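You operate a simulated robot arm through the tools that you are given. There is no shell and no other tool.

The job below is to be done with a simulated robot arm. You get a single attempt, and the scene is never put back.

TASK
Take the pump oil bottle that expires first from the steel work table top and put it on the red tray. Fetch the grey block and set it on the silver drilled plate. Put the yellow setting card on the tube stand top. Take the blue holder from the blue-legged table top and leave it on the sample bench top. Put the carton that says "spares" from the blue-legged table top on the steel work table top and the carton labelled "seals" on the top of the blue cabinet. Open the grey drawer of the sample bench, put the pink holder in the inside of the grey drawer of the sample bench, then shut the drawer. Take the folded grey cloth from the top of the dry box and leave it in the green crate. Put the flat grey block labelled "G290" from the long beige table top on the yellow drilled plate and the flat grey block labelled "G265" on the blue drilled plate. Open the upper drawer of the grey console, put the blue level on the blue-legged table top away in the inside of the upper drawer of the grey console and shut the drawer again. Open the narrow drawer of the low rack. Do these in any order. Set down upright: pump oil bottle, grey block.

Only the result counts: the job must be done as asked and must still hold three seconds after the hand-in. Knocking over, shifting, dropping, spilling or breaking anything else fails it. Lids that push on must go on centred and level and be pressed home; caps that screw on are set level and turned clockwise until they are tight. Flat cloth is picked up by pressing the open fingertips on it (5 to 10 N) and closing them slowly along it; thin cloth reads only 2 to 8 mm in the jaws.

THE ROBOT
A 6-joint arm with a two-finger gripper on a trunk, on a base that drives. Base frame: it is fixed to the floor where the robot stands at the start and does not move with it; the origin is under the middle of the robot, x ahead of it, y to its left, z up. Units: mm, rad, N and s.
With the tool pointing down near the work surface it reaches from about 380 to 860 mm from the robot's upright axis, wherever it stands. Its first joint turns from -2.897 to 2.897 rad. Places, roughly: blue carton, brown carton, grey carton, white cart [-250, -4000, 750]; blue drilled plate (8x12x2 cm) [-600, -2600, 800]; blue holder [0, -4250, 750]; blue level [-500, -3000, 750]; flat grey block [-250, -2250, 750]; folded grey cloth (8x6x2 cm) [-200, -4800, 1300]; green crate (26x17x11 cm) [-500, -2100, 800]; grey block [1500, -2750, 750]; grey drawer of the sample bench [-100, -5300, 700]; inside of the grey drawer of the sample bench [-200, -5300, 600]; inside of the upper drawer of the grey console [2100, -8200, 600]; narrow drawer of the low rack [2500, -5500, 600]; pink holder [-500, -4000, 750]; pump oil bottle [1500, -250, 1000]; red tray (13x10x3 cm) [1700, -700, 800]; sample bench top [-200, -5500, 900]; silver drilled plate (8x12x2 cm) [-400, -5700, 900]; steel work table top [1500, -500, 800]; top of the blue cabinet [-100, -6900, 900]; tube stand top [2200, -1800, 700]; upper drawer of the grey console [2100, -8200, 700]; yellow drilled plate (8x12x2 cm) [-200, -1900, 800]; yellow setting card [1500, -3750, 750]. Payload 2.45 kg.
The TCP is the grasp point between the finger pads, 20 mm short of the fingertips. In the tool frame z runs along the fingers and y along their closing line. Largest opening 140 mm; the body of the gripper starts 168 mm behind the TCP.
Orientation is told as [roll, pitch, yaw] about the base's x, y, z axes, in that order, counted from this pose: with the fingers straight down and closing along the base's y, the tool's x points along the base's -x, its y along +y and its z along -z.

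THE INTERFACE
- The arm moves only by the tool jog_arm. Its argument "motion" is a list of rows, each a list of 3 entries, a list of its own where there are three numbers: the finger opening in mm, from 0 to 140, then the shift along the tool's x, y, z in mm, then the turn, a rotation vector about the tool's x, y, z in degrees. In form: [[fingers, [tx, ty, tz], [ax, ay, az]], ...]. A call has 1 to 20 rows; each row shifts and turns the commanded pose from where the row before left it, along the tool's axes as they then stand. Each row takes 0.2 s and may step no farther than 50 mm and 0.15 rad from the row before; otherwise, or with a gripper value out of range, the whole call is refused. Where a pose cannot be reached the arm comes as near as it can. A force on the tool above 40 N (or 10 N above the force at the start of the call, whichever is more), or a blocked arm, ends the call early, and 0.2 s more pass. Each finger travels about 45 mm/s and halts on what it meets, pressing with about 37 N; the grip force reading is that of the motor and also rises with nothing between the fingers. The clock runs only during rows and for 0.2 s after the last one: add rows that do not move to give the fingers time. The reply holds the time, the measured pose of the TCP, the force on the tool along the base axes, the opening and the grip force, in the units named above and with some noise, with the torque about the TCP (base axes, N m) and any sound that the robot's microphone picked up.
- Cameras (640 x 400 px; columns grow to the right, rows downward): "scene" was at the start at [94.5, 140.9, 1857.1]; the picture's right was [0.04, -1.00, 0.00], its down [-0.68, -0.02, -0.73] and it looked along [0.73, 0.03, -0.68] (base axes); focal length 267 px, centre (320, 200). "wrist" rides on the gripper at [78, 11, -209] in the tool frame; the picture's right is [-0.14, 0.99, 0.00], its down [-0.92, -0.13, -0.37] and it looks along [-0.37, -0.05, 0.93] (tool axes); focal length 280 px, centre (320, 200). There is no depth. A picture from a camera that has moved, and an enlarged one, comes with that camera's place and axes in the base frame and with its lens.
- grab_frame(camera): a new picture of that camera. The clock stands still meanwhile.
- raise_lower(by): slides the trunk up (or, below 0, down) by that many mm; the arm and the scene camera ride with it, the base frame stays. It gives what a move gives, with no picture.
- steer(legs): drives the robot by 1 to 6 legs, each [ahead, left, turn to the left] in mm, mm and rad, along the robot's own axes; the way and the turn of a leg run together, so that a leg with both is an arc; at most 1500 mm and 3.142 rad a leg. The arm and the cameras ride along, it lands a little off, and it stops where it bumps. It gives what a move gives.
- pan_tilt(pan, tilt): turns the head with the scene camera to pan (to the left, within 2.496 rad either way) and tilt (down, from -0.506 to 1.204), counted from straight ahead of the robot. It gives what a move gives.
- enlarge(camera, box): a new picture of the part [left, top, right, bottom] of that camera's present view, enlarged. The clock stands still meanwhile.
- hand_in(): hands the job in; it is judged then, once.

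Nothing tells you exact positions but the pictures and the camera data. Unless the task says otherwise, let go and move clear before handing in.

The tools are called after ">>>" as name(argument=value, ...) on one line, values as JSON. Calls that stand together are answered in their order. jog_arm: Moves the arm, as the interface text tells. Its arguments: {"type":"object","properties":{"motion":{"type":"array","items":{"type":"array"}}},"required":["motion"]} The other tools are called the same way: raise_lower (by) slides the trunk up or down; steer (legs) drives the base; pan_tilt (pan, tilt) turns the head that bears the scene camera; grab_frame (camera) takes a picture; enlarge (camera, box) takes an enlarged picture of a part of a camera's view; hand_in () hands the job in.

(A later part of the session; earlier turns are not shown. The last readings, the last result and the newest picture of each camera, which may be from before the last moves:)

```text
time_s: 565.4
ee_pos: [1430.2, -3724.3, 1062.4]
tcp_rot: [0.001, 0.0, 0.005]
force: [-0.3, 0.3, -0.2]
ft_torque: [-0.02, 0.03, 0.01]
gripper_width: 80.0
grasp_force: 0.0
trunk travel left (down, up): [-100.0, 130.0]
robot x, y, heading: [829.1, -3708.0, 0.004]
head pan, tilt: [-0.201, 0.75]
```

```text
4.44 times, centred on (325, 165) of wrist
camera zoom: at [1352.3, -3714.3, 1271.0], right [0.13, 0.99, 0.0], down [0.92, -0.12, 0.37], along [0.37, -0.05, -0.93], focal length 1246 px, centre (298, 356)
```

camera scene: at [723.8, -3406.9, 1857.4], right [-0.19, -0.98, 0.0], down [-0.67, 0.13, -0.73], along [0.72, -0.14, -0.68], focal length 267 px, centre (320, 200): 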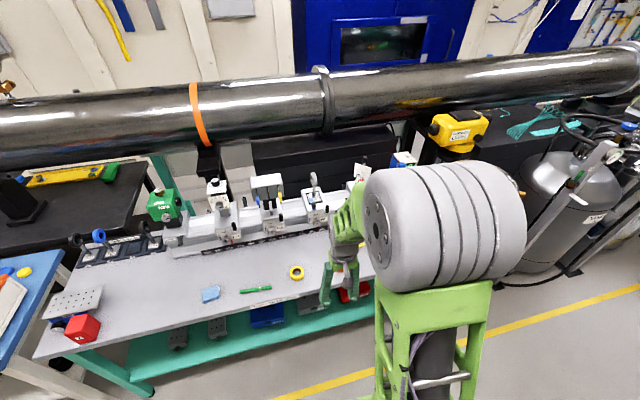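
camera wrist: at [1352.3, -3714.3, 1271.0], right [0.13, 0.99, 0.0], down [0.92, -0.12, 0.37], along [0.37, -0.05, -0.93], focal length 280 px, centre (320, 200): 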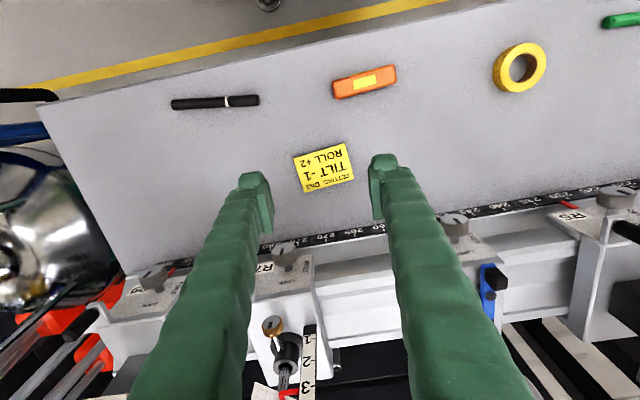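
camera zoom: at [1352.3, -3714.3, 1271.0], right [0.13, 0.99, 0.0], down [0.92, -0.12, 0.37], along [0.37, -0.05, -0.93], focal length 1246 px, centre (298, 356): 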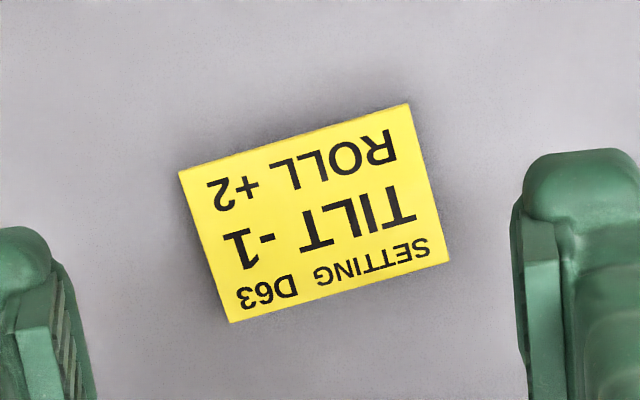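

The card is ~91×66 mm, centre ≈[1479, -3724]. I grip it across its long dimension: align yaw, open wide, and descend.

>>> jog_arm(motion=[[100, [-25, 0, 0], [0, 0, -5]], [116, [-24, 0, 20], [0, 0, -4.9]], [116, [0, 0, 45], [0, 0, 0]], [116, [0, 0, 45], [0, 0, 0]], [116, [0, 0, 45], [0, 0, 0]], [116, [0, 0, 35], [0, 0, 0]], [116, [0, 0, 0], [0, 0, 0]]])

>>> grab_frame(camera="wrist")

>>> enlarge(camera="wrist", box=[230, 120, 410, 240])

```text
time_s: 567.0
ee_pos: [1479.9, -3720.1, 872.2]
tcp_rot: [0.002, 0.0, 0.178]
force: [0.3, -0.5, 0.0]
ft_torque: [0.0, 0.01, -0.02]
gripper_width: 115.9
grasp_force: 0.1
trunk travel left (down, up): [-100.0, 130.0]
robot x, y, heading: [835.0, -3709.8, 0.005]
head pan, tilt: [-0.201, 0.75]
```

```text
taken
camera wrist: at [1400.7, -3723.3, 1080.3], right [-0.04, 1.0, 0.0], down [0.93, 0.04, 0.37], along [0.37, 0.02, -0.93], focal length 280 px, centre (320, 200)
```

wrist: 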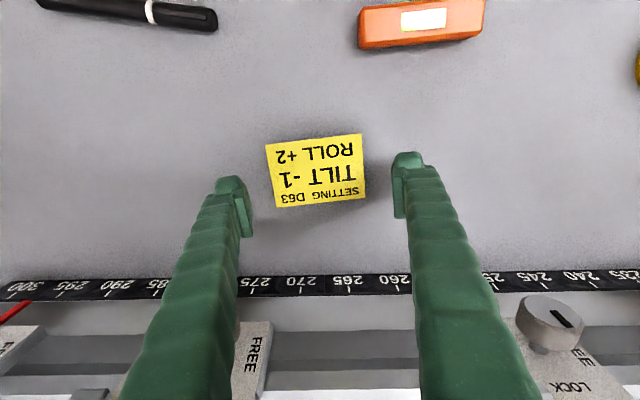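

```text
3.33 times, centred on (320, 180) of wrist
camera zoom: at [1400.7, -3723.3, 1080.3], right [-0.04, 1.0, 0.0], down [0.93, 0.04, 0.37], along [0.37, 0.02, -0.93], focal length 935 px, centre (320, 267)
```

zoom: 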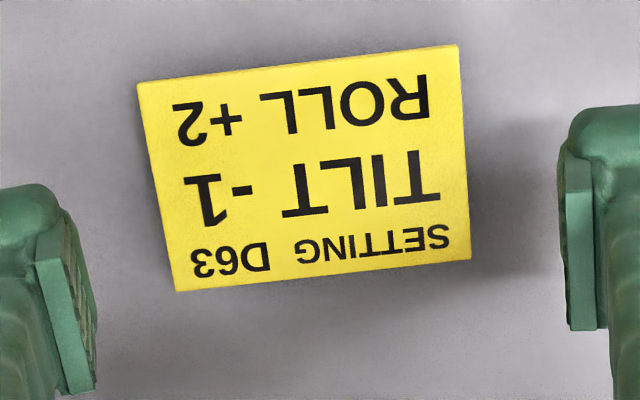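

>>> jog_arm(motion=[[116, [0, -2.7, 30], [0, 0, 0]], [110, [0, 0, 18], [0, 0, 0]], [108, [0, 0, 3], [0, 0, 0]], [108, [0, 0, 2], [0, 0, 0]], [108, [0, 0, 2], [0, 0, 0]], [108, [0, 0, 0], [0, 0, 0]]])

```text
time_s: 567.5
ee_pos: [1480.7, -3722.1, 834.5]
tcp_rot: [0.003, 0.001, 0.18]
force: [-9.3, 0.8, 16.5]
ft_torque: [-1.07, -0.02, -0.48]
gripper_width: 110.5
grasp_force: 0.1
trunk travel left (down, up): [-100.0, 130.0]
robot x, y, heading: [830.5, -3707.9, 0.005]
head pan, tilt: [-0.201, 0.75]
stopped in row 2: the force on the tool passed its limit at 51 N (the readings are from after the stop); the commanded pose is now the measured one
```

Table contact at TCP 834 (this table is at z≈818). I raise 2.5 mm and close slowly on the card's ends.

>>> jog_arm(motion=[[108, [0, 0, -2.5], [0, 0, 0]], [102, [0, 0, 0], [0, 0, 0]], [98, [0, 0, 0], [0, 0, 0]], [94, [0, 0, 0], [0, 0, 0]], [90, [0, 0, 0], [0, 0, 0]], [86, [0, 0, 0], [0, 0, 0]], [82, [0, 0, 0], [0, 0, 0]], [78, [0, 0, 0], [0, 0, 0]], [78, [0, 0, 0], [0, 0, 0]]])

>>> grab_frame(camera="wrist")

```text
time_s: 569.5
ee_pos: [1482.1, -3724.4, 836.4]
tcp_rot: [0.002, -0.004, 0.179]
force: [3.7, -12.1, 18.3]
ft_torque: [-0.97, -0.14, -0.01]
gripper_width: 87.0
grasp_force: 9.1
trunk travel left (down, up): [-100.0, 130.0]
robot x, y, heading: [828.2, -3709.5, 0.003]
head pan, tilt: [-0.201, 0.75]
```

```text
taken
camera wrist: at [1402.2, -3727.4, 1046.1], right [-0.04, 1.0, 0.0], down [0.93, 0.04, 0.37], along [0.37, 0.02, -0.93], focal length 280 px, centre (320, 200)
```

wrist: 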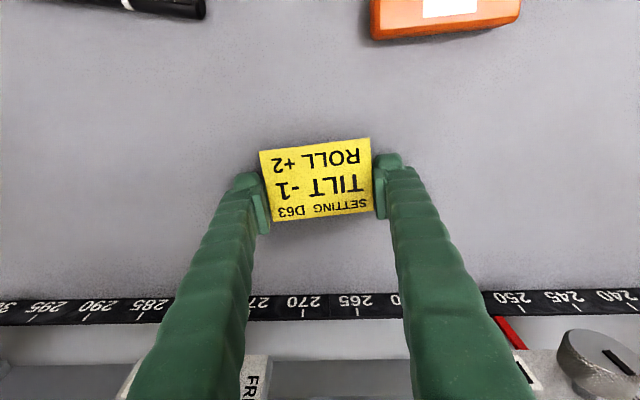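

>>> jog_arm(motion=[[70, [0, 0, -1.5], [0, 0, 0]], [60, [0, 0, 0], [0, 0, 0]], [50, [0, 0, 0], [0, 0, 0]], [50, [0, 0, 0], [0, 0, 0]]])

>>> grab_frame(camera="wrist")

```text
time_s: 570.5
ee_pos: [1479.9, -3721.7, 838.5]
tcp_rot: [0.002, -0.001, 0.179]
force: [-0.3, 2.5, 5.8]
ft_torque: [-0.24, -0.06, 0.05]
gripper_width: 82.9
grasp_force: 37.1
trunk travel left (down, up): [-100.0, 130.0]
robot x, y, heading: [831.8, -3712.1, 0.001]
head pan, tilt: [-0.201, 0.75]
```

```text
taken
camera wrist: at [1401.5, -3725.7, 1046.8], right [-0.04, 1.0, 0.0], down [0.93, 0.04, 0.37], along [0.37, 0.02, -0.93], focal length 280 px, centre (320, 200)
```

wrist: 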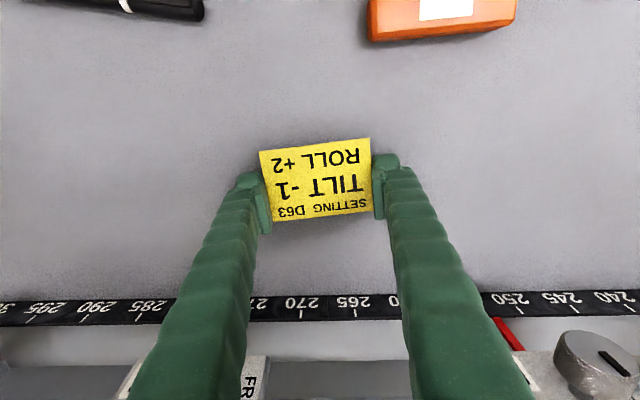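

>>> jog_arm(motion=[[50, [0, 0, -2], [0, 0, 0]], [50, [0, 0, -3], [0, 0, 0]], [50, [0, 0, -5], [0, 0, 0]], [50, [0, 0, -10], [0, 0, 0]], [50, [0, 0, -10], [0, 0, 0]], [50, [0, 0, 0], [0, 0, 0]]])

>>> grab_frame(camera="wrist")

```text
time_s: 571.9
ee_pos: [1481.0, -3724.1, 867.2]
tcp_rot: [0.001, 0.001, 0.182]
force: [0.3, -0.3, -1.3]
ft_torque: [0.01, -0.04, -0.02]
gripper_width: 82.8
grasp_force: 37.1
trunk travel left (down, up): [-100.0, 130.0]
robot x, y, heading: [828.2, -3713.1, 0.002]
head pan, tilt: [-0.201, 0.75]
```

```text
taken
camera wrist: at [1402.2, -3726.7, 1077.0], right [-0.04, 1.0, 0.0], down [0.93, 0.04, 0.37], along [0.37, 0.02, -0.93], focal length 280 px, centre (320, 200)
```

wrist: 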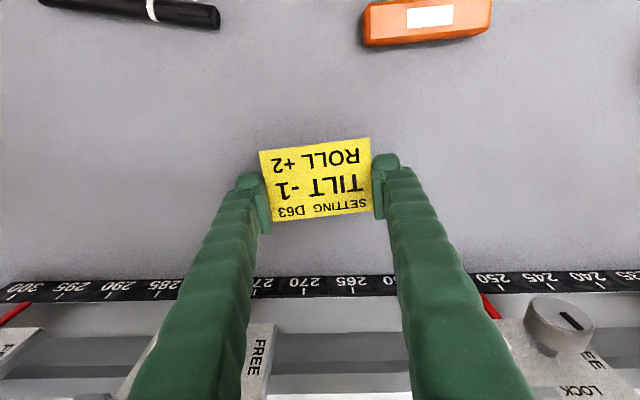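

Card held. I raise, retract, and drive back along the corridor to the gap by the tube stand.

>>> jog_arm(motion=[[50, [0, 0, -25], [0, 0, 0]], [50, [0, 0, -35], [0, 0, 0]], [50, [0, 0, -40], [0, 0, 0]], [50, [0, 0, -40], [0, 0, 0]], [50, [0, 0, -40], [0, 0, 5]], [50, [0, 0, -20], [0, 0, 5]], [50, [35, 0, 0], [0, 0, 0]], [50, [40, 0, 0], [0, 0, 0]], [50, [40, 0, 0], [0, 0, 0]], [50, [40, 0, 0], [0, 0, 0]], [50, [0, 0, 0], [0, 0, 0]]])

>>> steer(legs=[[-210, 0, 0], [0, 1250, 0], [0, 1195, 0]])

>>> pan_tilt(pan=0.0, tilt=0.7)

>>> grab_frame(camera="scene")

>>> grab_frame(camera="wrist")

```text
time_s: 574.3
ee_pos: [1325.4, -3724.3, 1066.8]
tcp_rot: [0.002, -0.001, 0.005]
force: [-1.0, 0.4, 0.0]
ft_torque: [-0.02, 0.02, 0.02]
gripper_width: 83.0
grasp_force: 37.0
trunk travel left (down, up): [-100.0, 130.0]
robot x, y, heading: [828.3, -3711.6, 0.001]
head pan, tilt: [-0.201, 0.75]
```

```text
time_s: 597.2
ee_pos: [1121.6, -1266.6, 1069.0]
tcp_rot: [0.002, 0.0, 0.0]
force: [-0.3, 1.1, 0.1]
ft_torque: [0.01, -0.04, -0.04]
gripper_width: 83.0
grasp_force: 36.9
trunk travel left (down, up): [-100.0, 130.0]
robot x, y, heading: [625.8, -1251.4, -0.003]
head pan, tilt: [-0.201, 0.75]
```

```text
time_s: 598.0
ee_pos: [1123.0, -1265.8, 1067.7]
tcp_rot: [0.002, -0.001, 0.0]
force: [0.2, 0.6, 0.1]
ft_torque: [0.03, 0.01, 0.02]
gripper_width: 83.0
grasp_force: 36.8
trunk travel left (down, up): [-100.0, 130.0]
robot x, y, heading: [625.1, -1249.0, -0.001]
head pan, tilt: [0.0, 0.7]
```

```text
taken
camera scene: at [724.8, -1112.1, 1861.6], right [0.0, -1.0, 0.0], down [-0.64, 0.0, -0.76], along [0.76, 0.0, -0.64], focal length 267 px, centre (320, 200)
```

scene: 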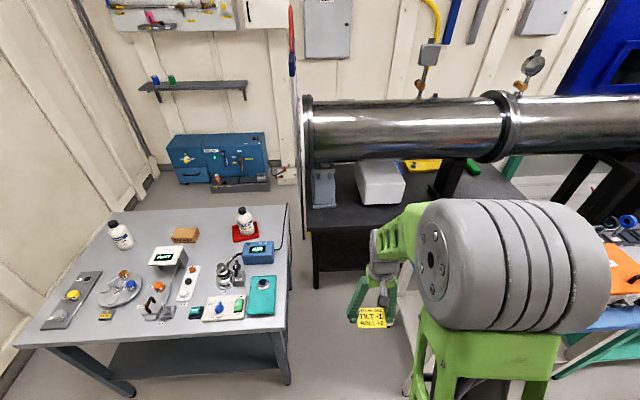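

```text
taken
camera wrist: at [1043.9, -1255.6, 1277.3], right [0.14, 0.99, 0.0], down [0.92, -0.13, 0.37], along [0.37, -0.05, -0.93], focal length 280 px, centre (320, 200)
```

wrist: 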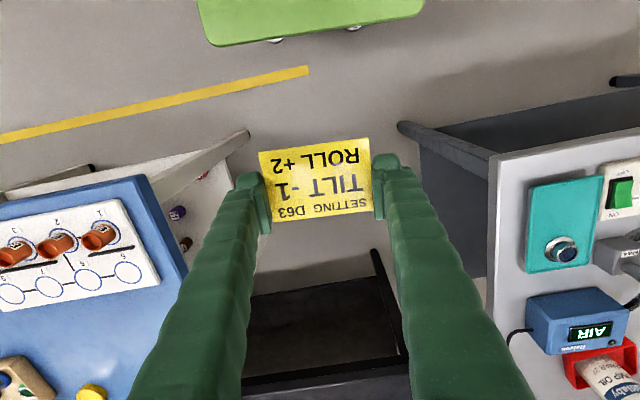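

The gap is about y -956…-1605, so I centre on y≈-1280 and drive in carefully.

>>> steer(legs=[[0, -30, 0.001], [440, 0, 0]])

>>> grab_frame(camera="scene")

>>> grab_frame(camera="wrist")

```text
time_s: 601.2
ee_pos: [1558.6, -1296.8, 1067.8]
tcp_rot: [0.002, -0.002, -0.002]
force: [0.6, -0.3, -1.0]
ft_torque: [0.01, 0.03, 0.0]
gripper_width: 83.1
grasp_force: 37.2
trunk travel left (down, up): [-100.0, 130.0]
robot x, y, heading: [1062.9, -1280.5, -0.008]
head pan, tilt: [0.0, 0.7]
```

```text
taken
camera scene: at [1161.4, -1142.8, 1861.6], right [0.0, -1.0, 0.0], down [-0.64, 0.0, -0.76], along [0.76, 0.0, -0.64], focal length 267 px, centre (320, 200)
```

scene: 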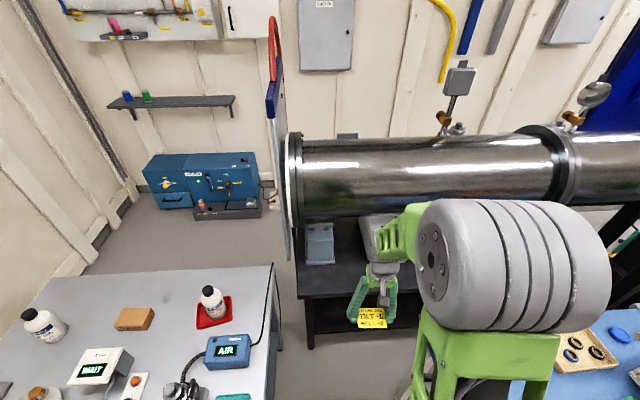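

```text
taken
camera wrist: at [1480.4, -1286.1, 1277.1], right [0.14, 0.99, 0.0], down [0.92, -0.13, 0.37], along [0.36, -0.05, -0.93], focal length 280 px, centre (320, 200)
```

wrist: 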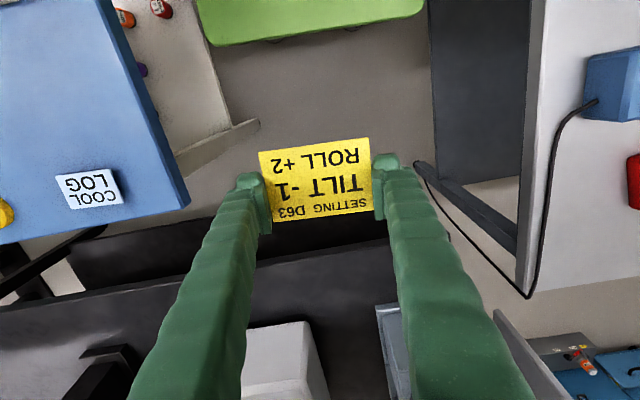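

I see free stand surface between the white box and the grey bracket, around [1912, -1280]. I move 30 mm closer and extend over it.

>>> steer(legs=[[30, 0, 0.006]])

>>> jog_arm(motion=[[50, [-25, 2, 0], [0, 0, 0]], [50, [-40, 2, 10], [0, 0, 0]], [50, [-40, 2, 20], [0, 0, 0]], [50, [-40, 2, 20], [0, 0, 0]], [50, [-40, 2, 20], [0, 0, 0]], [50, [-40, 2, 20], [0, 0, 0]], [50, [-30, 0, 20], [0, 0, 0]], [50, [0, 0, 0], [0, 0, 0]]])

>>> grab_frame(camera="wrist")

>>> grab_frame(camera="scene")

```text
time_s: 602.0
ee_pos: [1589.0, -1294.1, 1067.5]
tcp_rot: [0.004, 0.003, 0.006]
force: [-0.8, -0.7, 0.4]
ft_torque: [-0.03, 0.06, 0.01]
gripper_width: 83.3
grasp_force: 37.0
trunk travel left (down, up): [-100.0, 130.0]
robot x, y, heading: [1095.3, -1280.6, 0.008]
head pan, tilt: [0.0, 0.7]
```

```text
time_s: 603.8
ee_pos: [1845.4, -1278.8, 958.5]
tcp_rot: [0.001, -0.002, 0.006]
force: [-0.3, -0.1, 0.1]
ft_torque: [0.03, 0.03, -0.01]
gripper_width: 83.0
grasp_force: 37.2
trunk travel left (down, up): [-100.0, 130.0]
robot x, y, heading: [1094.9, -1282.1, 0.002]
head pan, tilt: [0.0, 0.7]
```

```text
taken
camera wrist: at [1765.6, -1268.7, 1167.3], right [0.13, 0.99, 0.0], down [0.92, -0.12, 0.37], along [0.37, -0.05, -0.93], focal length 280 px, centre (320, 200)
```

wrist: 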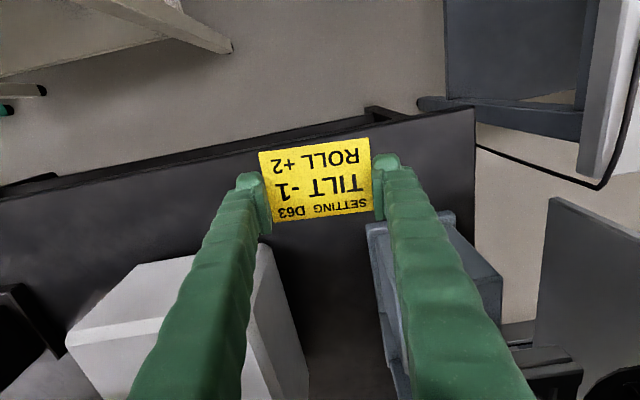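

```text
taken
camera scene: at [1189.5, -1142.2, 1861.7], right [0.0, -1.0, 0.0], down [-0.64, 0.0, -0.77], along [0.77, 0.0, -0.64], focal length 267 px, centre (320, 200)
```

scene: 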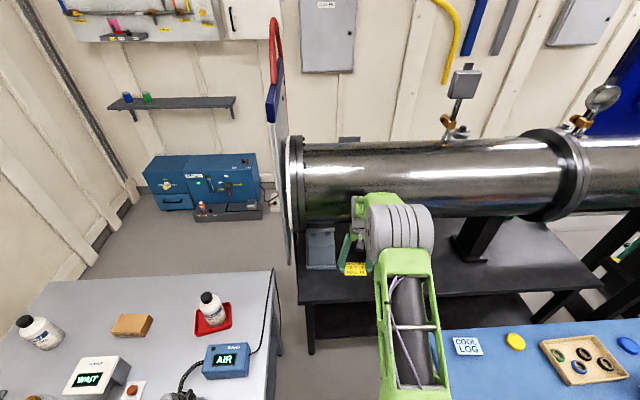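

Free zone confirmed (stand edge x≈1843). I place the card at about [1915, -1290].

>>> jog_arm(motion=[[50, [-35, -6, 20], [0, 0, 0]], [50, [-35, -6, 30], [0, 0, 0]], [50, [0, 0, 40], [0, 0, 0]], [50, [0, 0, 40], [0, 0, 0]], [50, [0, 0, 40], [0, 0, 0]], [50, [0, 0, 30], [0, 0, 0]], [50, [0, 0, 0], [0, 0, 0]]])

>>> grab_frame(camera="wrist")

```text
time_s: 604.3
ee_pos: [1875.6, -1286.0, 933.7]
tcp_rot: [0.002, 0.018, 0.013]
force: [-22.3, -1.1, 3.1]
ft_torque: [-0.01, -4.95, 0.32]
gripper_width: 83.1
grasp_force: 37.1
trunk travel left (down, up): [-100.0, 130.0]
robot x, y, heading: [1089.9, -1282.2, 0.001]
head pan, tilt: [0.0, 0.7]
stopped in row 2: the force on the tool passed its limit at 136 N (the readings are from after the stop); the commanded pose is now the measured one
```

```text
taken
camera wrist: at [1800.9, -1276.1, 1144.4], right [0.13, 0.99, 0.0], down [0.93, -0.12, 0.35], along [0.35, -0.05, -0.94], focal length 280 px, centre (320, 200)
```

wrist: 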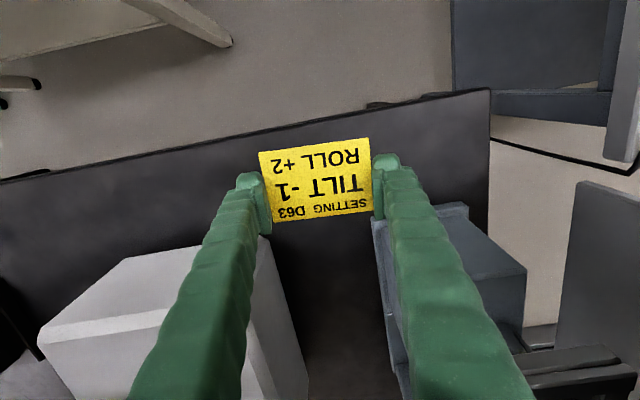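

The gripper's upper part met the beam tube, which overhangs more than I thought. I back off, descend in front of it, then slide the card in low under the tube.

>>> jog_arm(motion=[[50, [20, 0, 0], [0, 0, 0]], [50, [30, 0, 0], [0, 1, 0]], [50, [0, 0, 0], [0, 0, 0]]])

>>> grab_frame(camera="scene")

```text
time_s: 605.1
ee_pos: [1828.6, -1286.6, 934.1]
tcp_rot: [0.003, 0.031, 0.014]
force: [-0.6, 0.0, -0.3]
ft_torque: [0.04, 0.01, 0.02]
gripper_width: 83.1
grasp_force: 37.1
trunk travel left (down, up): [-100.0, 130.0]
robot x, y, heading: [1090.8, -1278.5, 0.003]
head pan, tilt: [0.0, 0.7]
```

```text
taken
camera scene: at [1189.8, -1142.2, 1861.6], right [0.0, -1.0, 0.0], down [-0.64, 0.0, -0.76], along [0.76, 0.0, -0.64], focal length 267 px, centre (320, 200)
```

scene: 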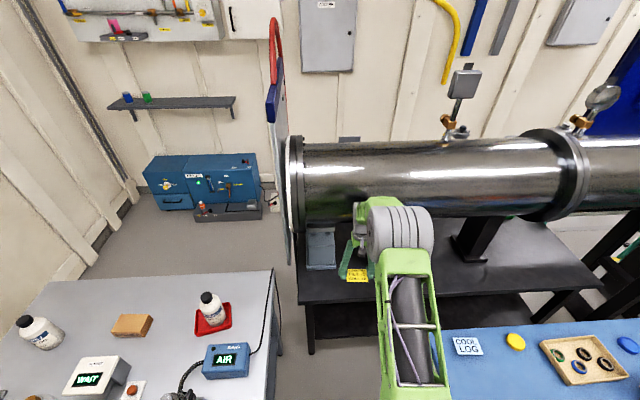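

>>> jog_arm(motion=[[50, [3, 0, 0], [0, -1.8, 0]], [50, [0, 0, 40], [0, 0, 0]], [50, [0, 0, 40], [0, 0, 0]], [50, [0, 0, 40], [0, 0, 0]], [50, [0, 0, 40], [0, 0, 0]], [50, [0, 0, 30], [0, 0, 0]], [50, [0, 0, 0], [0, 0, 0]]])

>>> grab_frame(camera="wrist")

>>> enlarge(camera="scene", box=[280, 180, 480, 320])

```text
time_s: 606.7
ee_pos: [1827.5, -1285.3, 743.6]
tcp_rot: [0.002, 0.001, 0.012]
force: [0.0, 0.1, -0.6]
ft_torque: [0.03, 0.0, 0.01]
gripper_width: 83.1
grasp_force: 36.8
trunk travel left (down, up): [-100.0, 130.0]
robot x, y, heading: [1095.2, -1278.0, 0.003]
head pan, tilt: [0.0, 0.7]
```

```text
taken
camera wrist: at [1747.6, -1276.1, 952.9], right [0.13, 0.99, 0.0], down [0.92, -0.12, 0.37], along [0.37, -0.04, -0.93], focal length 280 px, centre (320, 200)
```

wrist: 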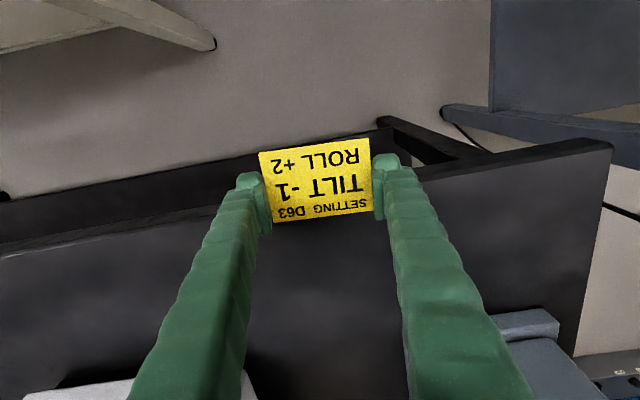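

```text
2.86 times, centred on (380, 250) of scene
camera zoom: at [1189.8, -1142.2, 1861.7], right [0.0, -1.0, 0.0], down [-0.64, 0.0, -0.76], along [0.76, 0.0, -0.64], focal length 763 px, centre (149, 57)
```

zoom: 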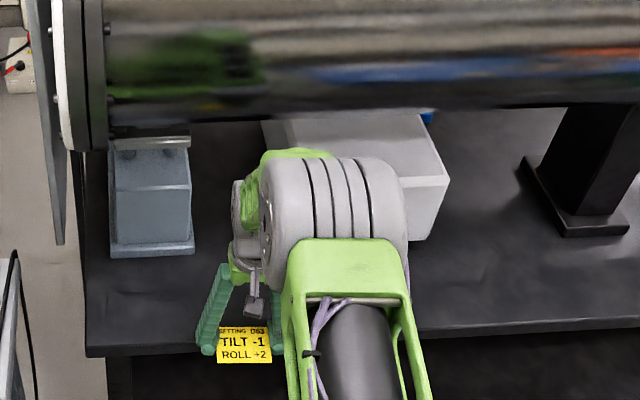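

>>> jog_arm(motion=[[50, [-20, 0, 0], [0, 0, 0]], [50, [-20, 0, 0], [0, 0, 0]], [50, [-20, 0, 0], [0, 0, 0]], [50, [-10, 0, 0], [0, 0, 0]], [50, [0, 0, 0], [0, 0, 0]]])

>>> jog_arm(motion=[[50, [0, 0, 8], [0, 0, 0]], [50, [0, 0, 6], [0, 0, 0]], [50, [0, 0, 4], [0, 0, 0]], [50, [0, 0, 3], [0, 0, 0]], [50, [0, 0, 3], [0, 0, 0]], [50, [0, 0, 0], [0, 0, 0]]])

>>> grab_frame(camera="wrist")

```text
time_s: 607.9
ee_pos: [1895.8, -1285.4, 744.3]
tcp_rot: [0.002, 0.0, 0.011]
force: [0.4, 0.4, -0.4]
ft_torque: [0.01, -0.01, -0.01]
gripper_width: 83.0
grasp_force: 36.5
trunk travel left (down, up): [-100.0, 130.0]
robot x, y, heading: [1094.2, -1282.1, -0.002]
head pan, tilt: [0.0, 0.7]
```

```text
time_s: 608.6
ee_pos: [1899.8, -1285.1, 736.7]
tcp_rot: [0.001, -0.007, 0.012]
force: [-5.9, 0.9, 19.8]
ft_torque: [-0.23, 0.32, -0.1]
gripper_width: 83.1
grasp_force: 37.0
trunk travel left (down, up): [-100.0, 130.0]
robot x, y, heading: [1091.7, -1282.5, 0.003]
head pan, tilt: [0.0, 0.7]
stopped in row 3: the force on the tool passed its limit at 46 N (the readings are from after the stop); the commanded pose is now the measured one
```

```text
taken
camera wrist: at [1819.6, -1275.2, 946.2], right [0.13, 0.99, 0.0], down [0.92, -0.12, 0.37], along [0.37, -0.05, -0.93], focal length 280 px, centre (320, 200)
```

wrist: 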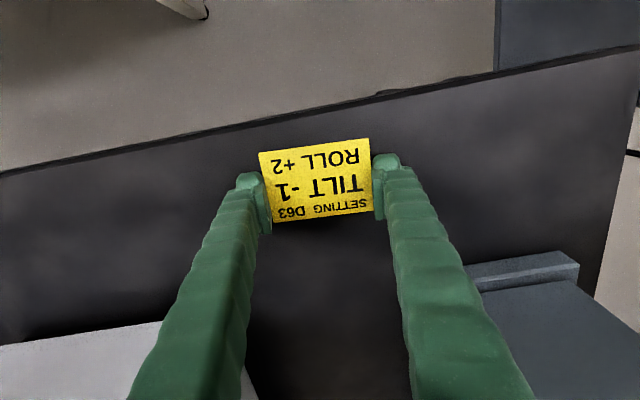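

Contact with the stand (z≈718). I release the card and retreat low, then up in front of the tube.

>>> jog_arm(motion=[[50, [0, 0, -1], [0, 0, 0]], [86, [0, 0, 0], [0, 0, 0]], [92, [0, 0, 0], [0, 0, 0]], [100, [0, 0, 0], [0, 0, 0]], [104, [0, 0, 0], [0, 0, 0]], [104, [0, 0, -10], [0, 0, 0]], [104, [0, 0, -20], [0, 0, 0]], [104, [25, 0, -10], [0, 0, 0]], [104, [30, 0, 0], [0, 0, 0]], [104, [30, 0, 0], [0, 0, 0]], [104, [0, 0, 0], [0, 0, 0]]])

>>> grab_frame(camera="wrist")

```text
time_s: 611.0
ee_pos: [1814.3, -1286.0, 775.0]
tcp_rot: [0.003, -0.002, 0.013]
force: [-0.1, -0.1, 0.3]
ft_torque: [0.0, 0.03, -0.04]
gripper_width: 104.0
grasp_force: 0.1
trunk travel left (down, up): [-100.0, 130.0]
robot x, y, heading: [1094.8, -1277.7, 0.001]
head pan, tilt: [0.0, 0.7]
```

```text
taken
camera wrist: at [1734.6, -1276.1, 983.3], right [0.13, 0.99, 0.0], down [0.92, -0.12, 0.37], along [0.37, -0.05, -0.93], focal length 280 px, centre (320, 200)
```

wrist: 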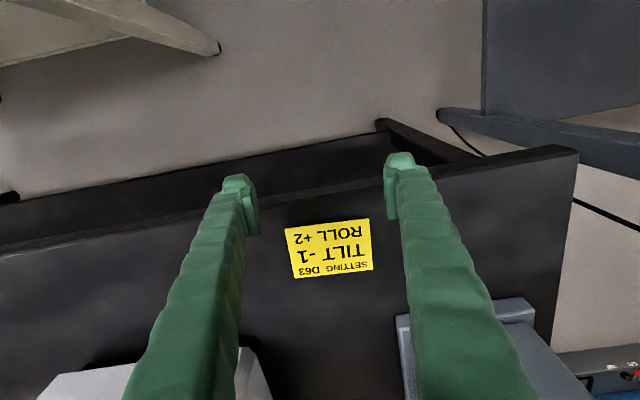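

The card rests on the tube stand. I retract upward in front of the tube and back out of the gap.

>>> jog_arm(motion=[[104, [40, 0, 0], [0, 0, 0]], [80, [40, 0, -20], [0, 0, 0]], [60, [40, 0, -30], [0, 0, 0]], [60, [40, 0, -40], [0, 0, 0]], [60, [40, 0, -40], [0, 0, 0]], [60, [40, 0, -40], [0, 0, 0]], [60, [0, 0, -45], [0, 0, 0]], [60, [0, 0, -45], [0, 0, 0]], [60, [0, 0, -30], [0, 0, 0.7]], [60, [0, 0, 0], [0, 0, 0]]])

>>> steer(legs=[[-470, 0, 0]])

>>> grab_frame(camera="scene")

```text
refused: row 4 steps farther than a row can; nothing moved
```

```text
time_s: 613.8
ee_pos: [1341.9, -1287.6, 775.3]
tcp_rot: [0.003, -0.005, 0.012]
force: [0.2, 0.2, 0.6]
ft_torque: [0.02, -0.03, 0.02]
gripper_width: 103.8
grasp_force: 0.0
trunk travel left (down, up): [-100.0, 130.0]
robot x, y, heading: [623.8, -1281.8, 0.009]
head pan, tilt: [0.0, 0.7]
```

```text
taken
camera scene: at [717.4, -1144.3, 1861.7], right [0.01, -1.0, 0.0], down [-0.64, 0.0, -0.77], along [0.77, 0.0, -0.64], focal length 267 px, centre (320, 200)
```

scene: 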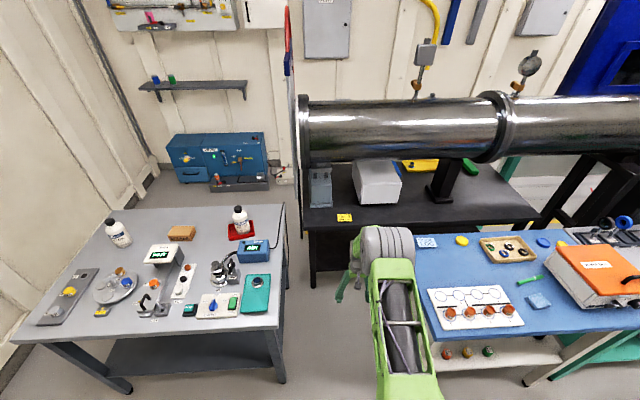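

The card is on the stand. (The arm move was refused but the base backed out safely.) Now I raise and retract the arm.

>>> jog_arm(motion=[[80, [0, 0, -45], [0, 0, 0]], [60, [0, 0, -45], [0, 0, 0]], [60, [0, 0, -45], [0, 0, 0]], [60, [0, 0, -45], [0, 0, 0]], [60, [0, 0, -45], [0, 0, 0]], [60, [0, 0, -45], [0, 0, 0]], [60, [40, 0, -15], [0, 0, 0]], [60, [45, 0, 0], [0, 0, 0]], [60, [45, 0, 0], [0, 0, 0]], [60, [45, 0, 0], [0, 0, 0]], [60, [45, 0, 0], [0, 0, 0]], [60, [0, 0, 0], [0, 0, 0]]])

>>> steer(legs=[[0, 0, -3.14], [0, 1400, 0], [0, 330, 0]])

>>> pan_tilt(pan=0.2, tilt=0.8)

>>> grab_frame(camera="scene")

>>> grab_frame(camera="wrist")

```text
time_s: 616.4
ee_pos: [1121.8, -1291.8, 1058.4]
tcp_rot: [0.002, -0.004, 0.012]
force: [0.9, 0.3, -0.1]
ft_torque: [-0.01, -0.03, -0.07]
gripper_width: 59.9
grasp_force: 0.0
trunk travel left (down, up): [-100.0, 130.0]
robot x, y, heading: [623.7, -1282.2, 0.007]
head pan, tilt: [0.0, 0.7]
```

```text
time_s: 639.2
ee_pos: [146.3, -3007.6, 1058.4]
tcp_rot: [0.003, -0.004, -3.12]
force: [-0.1, 0.3, 0.5]
ft_torque: [0.01, 0.01, -0.01]
gripper_width: 60.0
grasp_force: 0.1
trunk travel left (down, up): [-100.0, 130.0]
robot x, y, heading: [647.6, -3008.4, -3.129]
head pan, tilt: [0.0, 0.7]
```

```text
time_s: 640.0
ee_pos: [147.1, -3006.7, 1058.0]
tcp_rot: [0.001, -0.004, -3.118]
force: [0.4, -0.1, -0.3]
ft_torque: [0.0, -0.01, 0.0]
gripper_width: 60.1
grasp_force: 0.1
trunk travel left (down, up): [-100.0, 130.0]
robot x, y, heading: [648.6, -3015.9, -3.126]
head pan, tilt: [0.201, 0.799]
```

```text
taken
camera scene: at [561.7, -3170.3, 1853.4], right [-0.21, 0.98, 0.0], down [0.7, 0.15, -0.7], along [-0.68, -0.15, -0.72], focal length 267 px, centre (320, 200)
```

scene: 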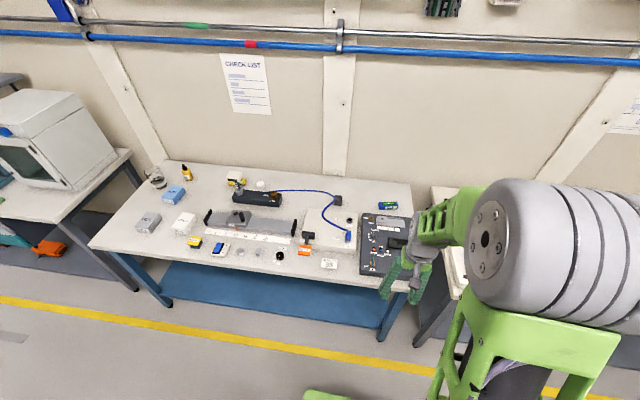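

```text
taken
camera wrist: at [224.9, -3015.9, 1267.0], right [-0.12, -0.99, 0.0], down [-0.92, 0.11, 0.37], along [-0.37, 0.04, -0.93], focal length 280 px, centre (320, 200)
```

wrist: 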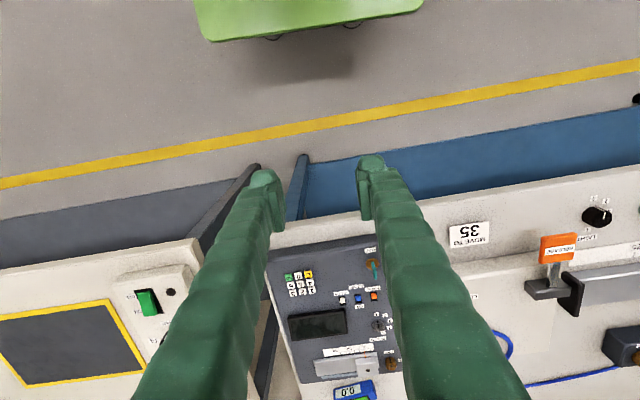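

The blue level is just beyond the control panel. I move in and reach over it.

>>> steer(legs=[[335, 0, -0.014]])

>>> jog_arm(motion=[[70, [-40, 0, 0], [0, 0.2, 0]], [70, [-40, 0, 0], [0, 0, 0]], [70, [-40, 0, 0], [0, 0, 0]], [70, [-40, 0, 0], [0, 0, 0]], [70, [-40, 0, 0], [0, 0, 0]], [70, [0, 0, 0], [0, 0, 0]]])

>>> grab_frame(camera="wrist")

```text
time_s: 642.2
ee_pos: [-192.2, -3004.2, 1057.2]
tcp_rot: [0.002, -0.003, -3.133]
force: [-1.2, -0.1, -0.4]
ft_torque: [-0.01, -0.08, 0.01]
gripper_width: 60.4
grasp_force: 0.2
trunk travel left (down, up): [-100.0, 130.0]
robot x, y, heading: [307.1, -3011.2, -3.144]
head pan, tilt: [0.201, 0.799]
```

```text
time_s: 643.6
ee_pos: [-391.8, -3006.3, 1058.8]
tcp_rot: [0.003, 0.0, -3.134]
force: [0.6, -0.1, 0.5]
ft_torque: [0.0, 0.02, -0.03]
gripper_width: 69.8
grasp_force: 0.0
trunk travel left (down, up): [-100.0, 130.0]
robot x, y, heading: [305.1, -3015.8, -3.134]
head pan, tilt: [0.201, 0.799]
```

```text
taken
camera wrist: at [-313.7, -3015.0, 1267.8], right [-0.13, -0.99, 0.0], down [-0.92, 0.12, 0.37], along [-0.37, 0.05, -0.93], focal length 280 px, centre (320, 200)
```

wrist: 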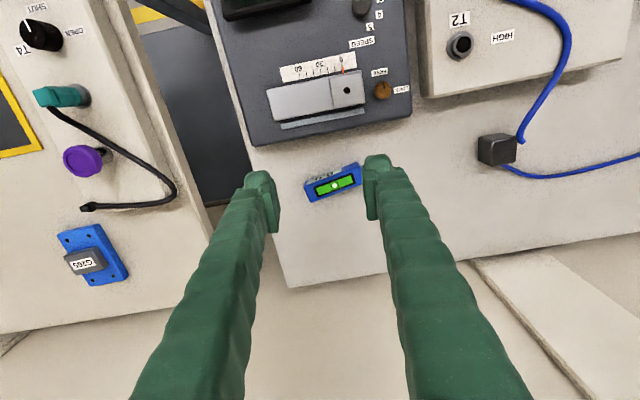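

>>> enlarge(camera="wrist", box=[270, 140, 400, 230])

```text
4.44 times, centred on (335, 185) of wrist
camera zoom: at [-313.7, -3015.0, 1267.8], right [-0.13, -0.99, 0.0], down [-0.92, 0.12, 0.37], along [-0.37, 0.05, -0.93], focal length 1246 px, centre (253, 267)
```

zoom: 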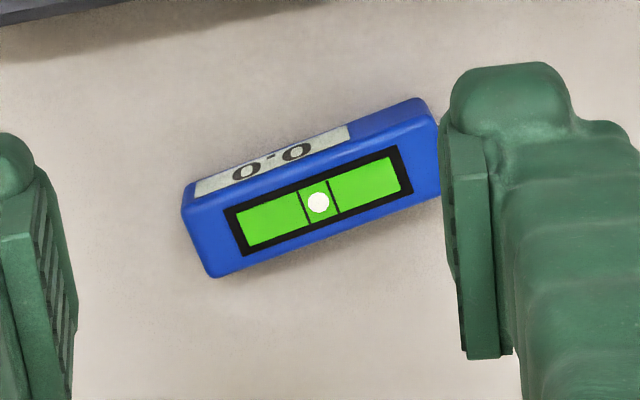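

The level is ~100×28 mm, centre about [-462, -3021]. I rotate ~77° to grip it across its narrow side.

>>> jog_arm(motion=[[70, [-35, 7, 0], [0, 0, 0]], [70, [-35, 7, 0], [0, 0, 0]], [70, [0, 0, 0], [0, 0, 8]], [70, [0, 0, 0], [0, 0, 8]], [70, [0, 0, 0], [0, 0, 8]], [70, [0, 0, 0], [0, 0, 8]], [70, [0, 0, 0], [0, 0, 8]], [70, [0, 0, 0], [0, 0, 8]], [70, [0, 0, 0], [0, 0, 8]], [70, [0, 0, 0], [0, 0, 8]], [70, [0, 0, 0], [0, 0, 8]], [70, [0, 0, 0], [0, 0, 4.7]], [70, [0, 0, 40], [0, 0, 0]], [70, [0, 0, 40], [0, 0, 0]], [70, [0, 0, 0], [0, 0, 0]]])

>>> grab_frame(camera="wrist")

```text
time_s: 646.8
ee_pos: [-461.1, -3021.0, 978.1]
tcp_rot: [0.002, 0.002, 1.813]
force: [-0.3, 0.0, -0.3]
ft_torque: [-0.01, 0.02, -0.01]
gripper_width: 70.0
grasp_force: 0.0
trunk travel left (down, up): [-100.0, 130.0]
robot x, y, heading: [306.7, -3014.5, -3.138]
head pan, tilt: [0.201, 0.799]
```

```text
taken
camera wrist: at [-453.3, -3098.4, 1188.3], right [-0.99, -0.1, 0.0], down [-0.1, 0.93, 0.37], along [-0.04, 0.37, -0.93], focal length 280 px, centre (320, 200)
```

wrist: 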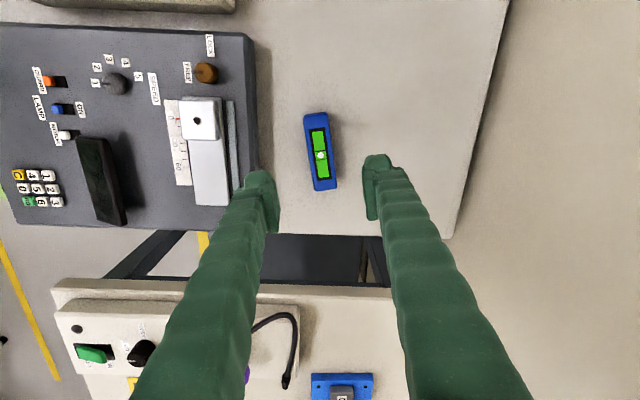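

Aligned with clearance to the panel. I descend and grip.

>>> jog_arm(motion=[[60, [2, 1, 40], [0, 0, 0]], [58, [0, 0, 40], [0, 0, 0]], [56, [0, 0, 40], [0, 0, 0]], [56, [0, 0, 26], [0, 0, 0]], [56, [0, 0, 3], [0, 0, 0]], [56, [0, 0, 3], [0, 0, 0]], [56, [0, 0, 0], [0, 0, 0]]])

>>> grab_frame(camera="wrist")

```text
time_s: 648.4
ee_pos: [-462.3, -3023.2, 826.3]
tcp_rot: [0.001, 0.002, 1.812]
force: [0.2, -0.1, -0.7]
ft_torque: [-0.03, 0.0, -0.01]
gripper_width: 55.7
grasp_force: 0.0
trunk travel left (down, up): [-100.0, 130.0]
robot x, y, heading: [309.0, -3013.7, -3.142]
head pan, tilt: [0.201, 0.799]
```

```text
taken
camera wrist: at [-454.2, -3100.3, 1035.2], right [-0.99, -0.1, 0.0], down [-0.1, 0.93, 0.37], along [-0.04, 0.37, -0.93], focal length 280 px, centre (320, 200)
```

wrist: 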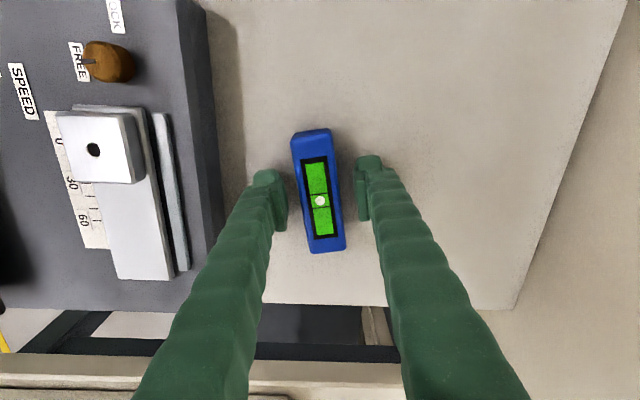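

>>> jog_arm(motion=[[46, [0, 0, 0], [0, 0, 0]], [36, [0, 0, 0], [0, 0, 0]], [26, [0, 0, 0], [0, 0, 0]], [10, [0, 0, 0], [0, 0, 0]], [10, [0, 0, 0], [0, 0, 0]], [10, [0, 0, -3], [0, 0, 0]], [10, [0, 0, -6], [0, 0, 0]], [10, [0, 0, -15], [0, 0, 0]], [10, [0, 0, -30], [0, 0, 0]], [10, [0, 0, -40], [0, 0, 0]], [10, [0, 0, -40], [0, 0, 0]], [10, [0, 0, -40], [0, 0, 0]], [10, [0, 0, -40], [0, 0, 0]], [10, [0, 0, -20], [0, 0, 0]], [10, [0, 0, 0], [0, 0, 0]]])

>>> grab_frame(camera="wrist")

```text
time_s: 651.6
ee_pos: [-461.2, -3022.2, 1059.6]
tcp_rot: [-0.001, 0.002, 1.811]
force: [-0.4, -0.7, -1.6]
ft_torque: [0.0, 0.0, 0.02]
gripper_width: 30.9
grasp_force: 36.9
trunk travel left (down, up): [-100.0, 130.0]
robot x, y, heading: [310.2, -3015.9, -3.139]
head pan, tilt: [0.201, 0.799]
```

```text
taken
camera wrist: at [-454.9, -3099.4, 1269.1], right [-0.99, -0.1, 0.0], down [-0.1, 0.93, 0.37], along [-0.04, 0.37, -0.93], focal length 280 px, centre (320, 200)
```

wrist: 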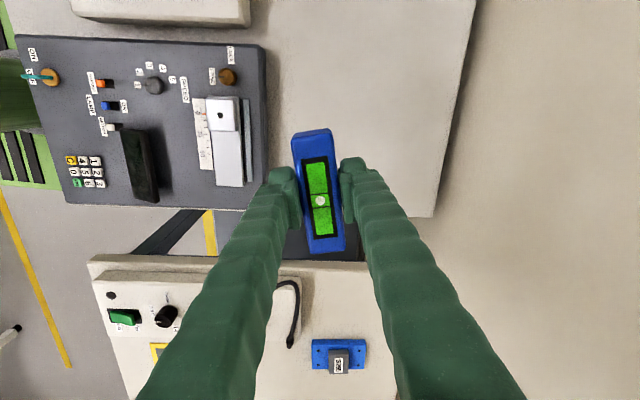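

Level held. I retract, straighten the gripper, turn down the corridor and drive toward the grey console.

>>> jog_arm(motion=[[10, [9.5, -38.9, 0], [0, 0, 0]], [10, [9.5, -38.9, 0], [0, 0, 0]], [10, [9.5, -38.9, 0], [0, 0, 0]], [10, [9.5, -38.9, 0], [0, 0, 0]], [10, [9.5, -38.9, 0], [0, 0, 0]], [10, [9.5, -38.9, 0], [0, 0, 0]], [10, [9.5, -38.9, 0], [0, 0, 0]], [10, [0, 0, 0], [0, 0, -8]], [10, [0, 0, 0], [0, 0, -8]], [10, [0, 0, 0], [0, 0, -8]], [10, [0, 0, 0], [0, 0, -8]], [10, [0, 0, 0], [0, 0, -8]], [10, [0, 0, 0], [0, 0, -8]], [10, [0, 0, 0], [0, 0, -8]], [10, [0, 0, 0], [0, 0, -8]], [10, [0, 0, 0], [0, 0, -8]], [10, [0, 0, 0], [0, 0, -4.7]], [10, [0, 0, 0], [0, 0, 0]]])

>>> steer(legs=[[-320, 0, 0], [0, 0, 1.57], [1400, 0, 0], [1400, 0, 0]])

>>> pan_tilt(pan=0.3, tilt=0.4)

>>> grab_frame(camera="scene")

```text
time_s: 655.4
ee_pos: [-181.9, -3021.8, 1059.5]
tcp_rot: [0.004, 0.0, -3.13]
force: [0.6, 0.3, -1.5]
ft_torque: [-0.01, 0.02, 0.02]
gripper_width: 30.7
grasp_force: 37.0
trunk travel left (down, up): [-100.0, 130.0]
robot x, y, heading: [308.8, -3014.5, -3.14]
head pan, tilt: [0.201, 0.799]
```

```text
time_s: 674.6
ee_pos: [609.6, -6328.0, 1061.3]
tcp_rot: [0.001, 0.001, -1.567]
force: [0.0, 0.2, -1.8]
ft_torque: [0.02, -0.01, -0.01]
gripper_width: 30.8
grasp_force: 36.8
trunk travel left (down, up): [-100.0, 130.0]
robot x, y, heading: [601.8, -5835.1, -1.574]
head pan, tilt: [0.201, 0.799]
```

```text
time_s: 675.5
ee_pos: [608.1, -6327.8, 1060.2]
tcp_rot: [0.003, -0.001, -1.566]
force: [-0.4, 0.3, -1.5]
ft_torque: [0.01, 0.02, 0.01]
gripper_width: 31.0
grasp_force: 37.4
trunk travel left (down, up): [-100.0, 130.0]
robot x, y, heading: [605.1, -5838.0, -1.574]
head pan, tilt: [0.3, 0.4]
```

```text
taken
camera scene: at [773.3, -5938.8, 1888.4], right [-0.96, -0.29, 0.0], down [-0.11, 0.37, -0.92], along [0.27, -0.88, -0.39], focal length 267 px, centre (320, 200)
```

scene: 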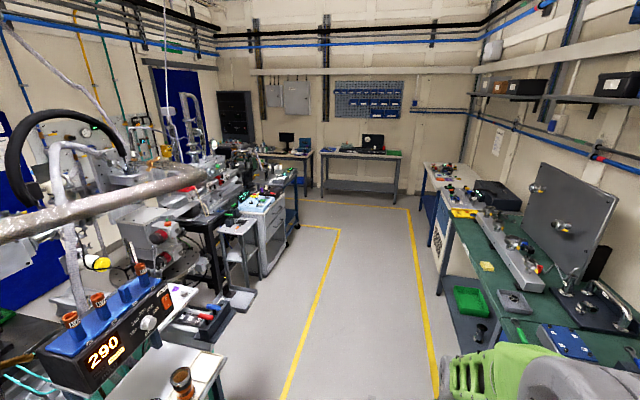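

>>> enlarge(camera="scene", box=[190, 140, 330, 300])

>>> enlarge(camera="scene", box=[400, 140, 640, 360])

```text
2.50 times, centred on (260, 220) of scene
camera zoom: at [773.3, -5938.8, 1888.4], right [-0.96, -0.29, 0.0], down [-0.11, 0.37, -0.92], along [0.27, -0.88, -0.39], focal length 668 px, centre (470, 150)
```

zoom: 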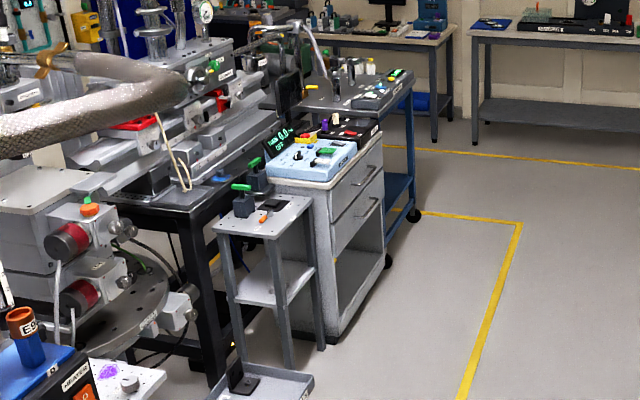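

```text
1.82 times, centred on (520, 250) of scene
camera zoom: at [773.3, -5938.8, 1888.4], right [-0.96, -0.29, 0.0], down [-0.11, 0.37, -0.92], along [0.27, -0.88, -0.39], focal length 486 px, centre (-44, 109)
```

zoom: 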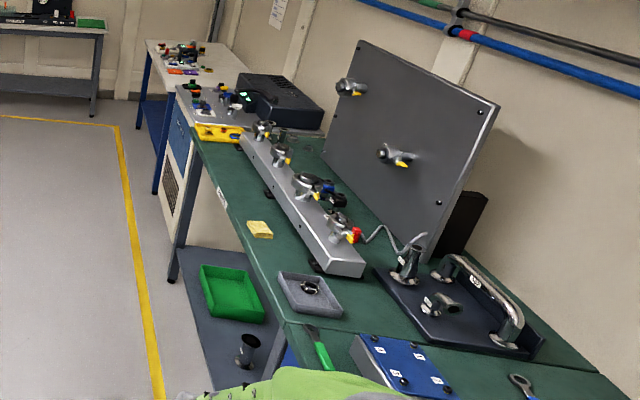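

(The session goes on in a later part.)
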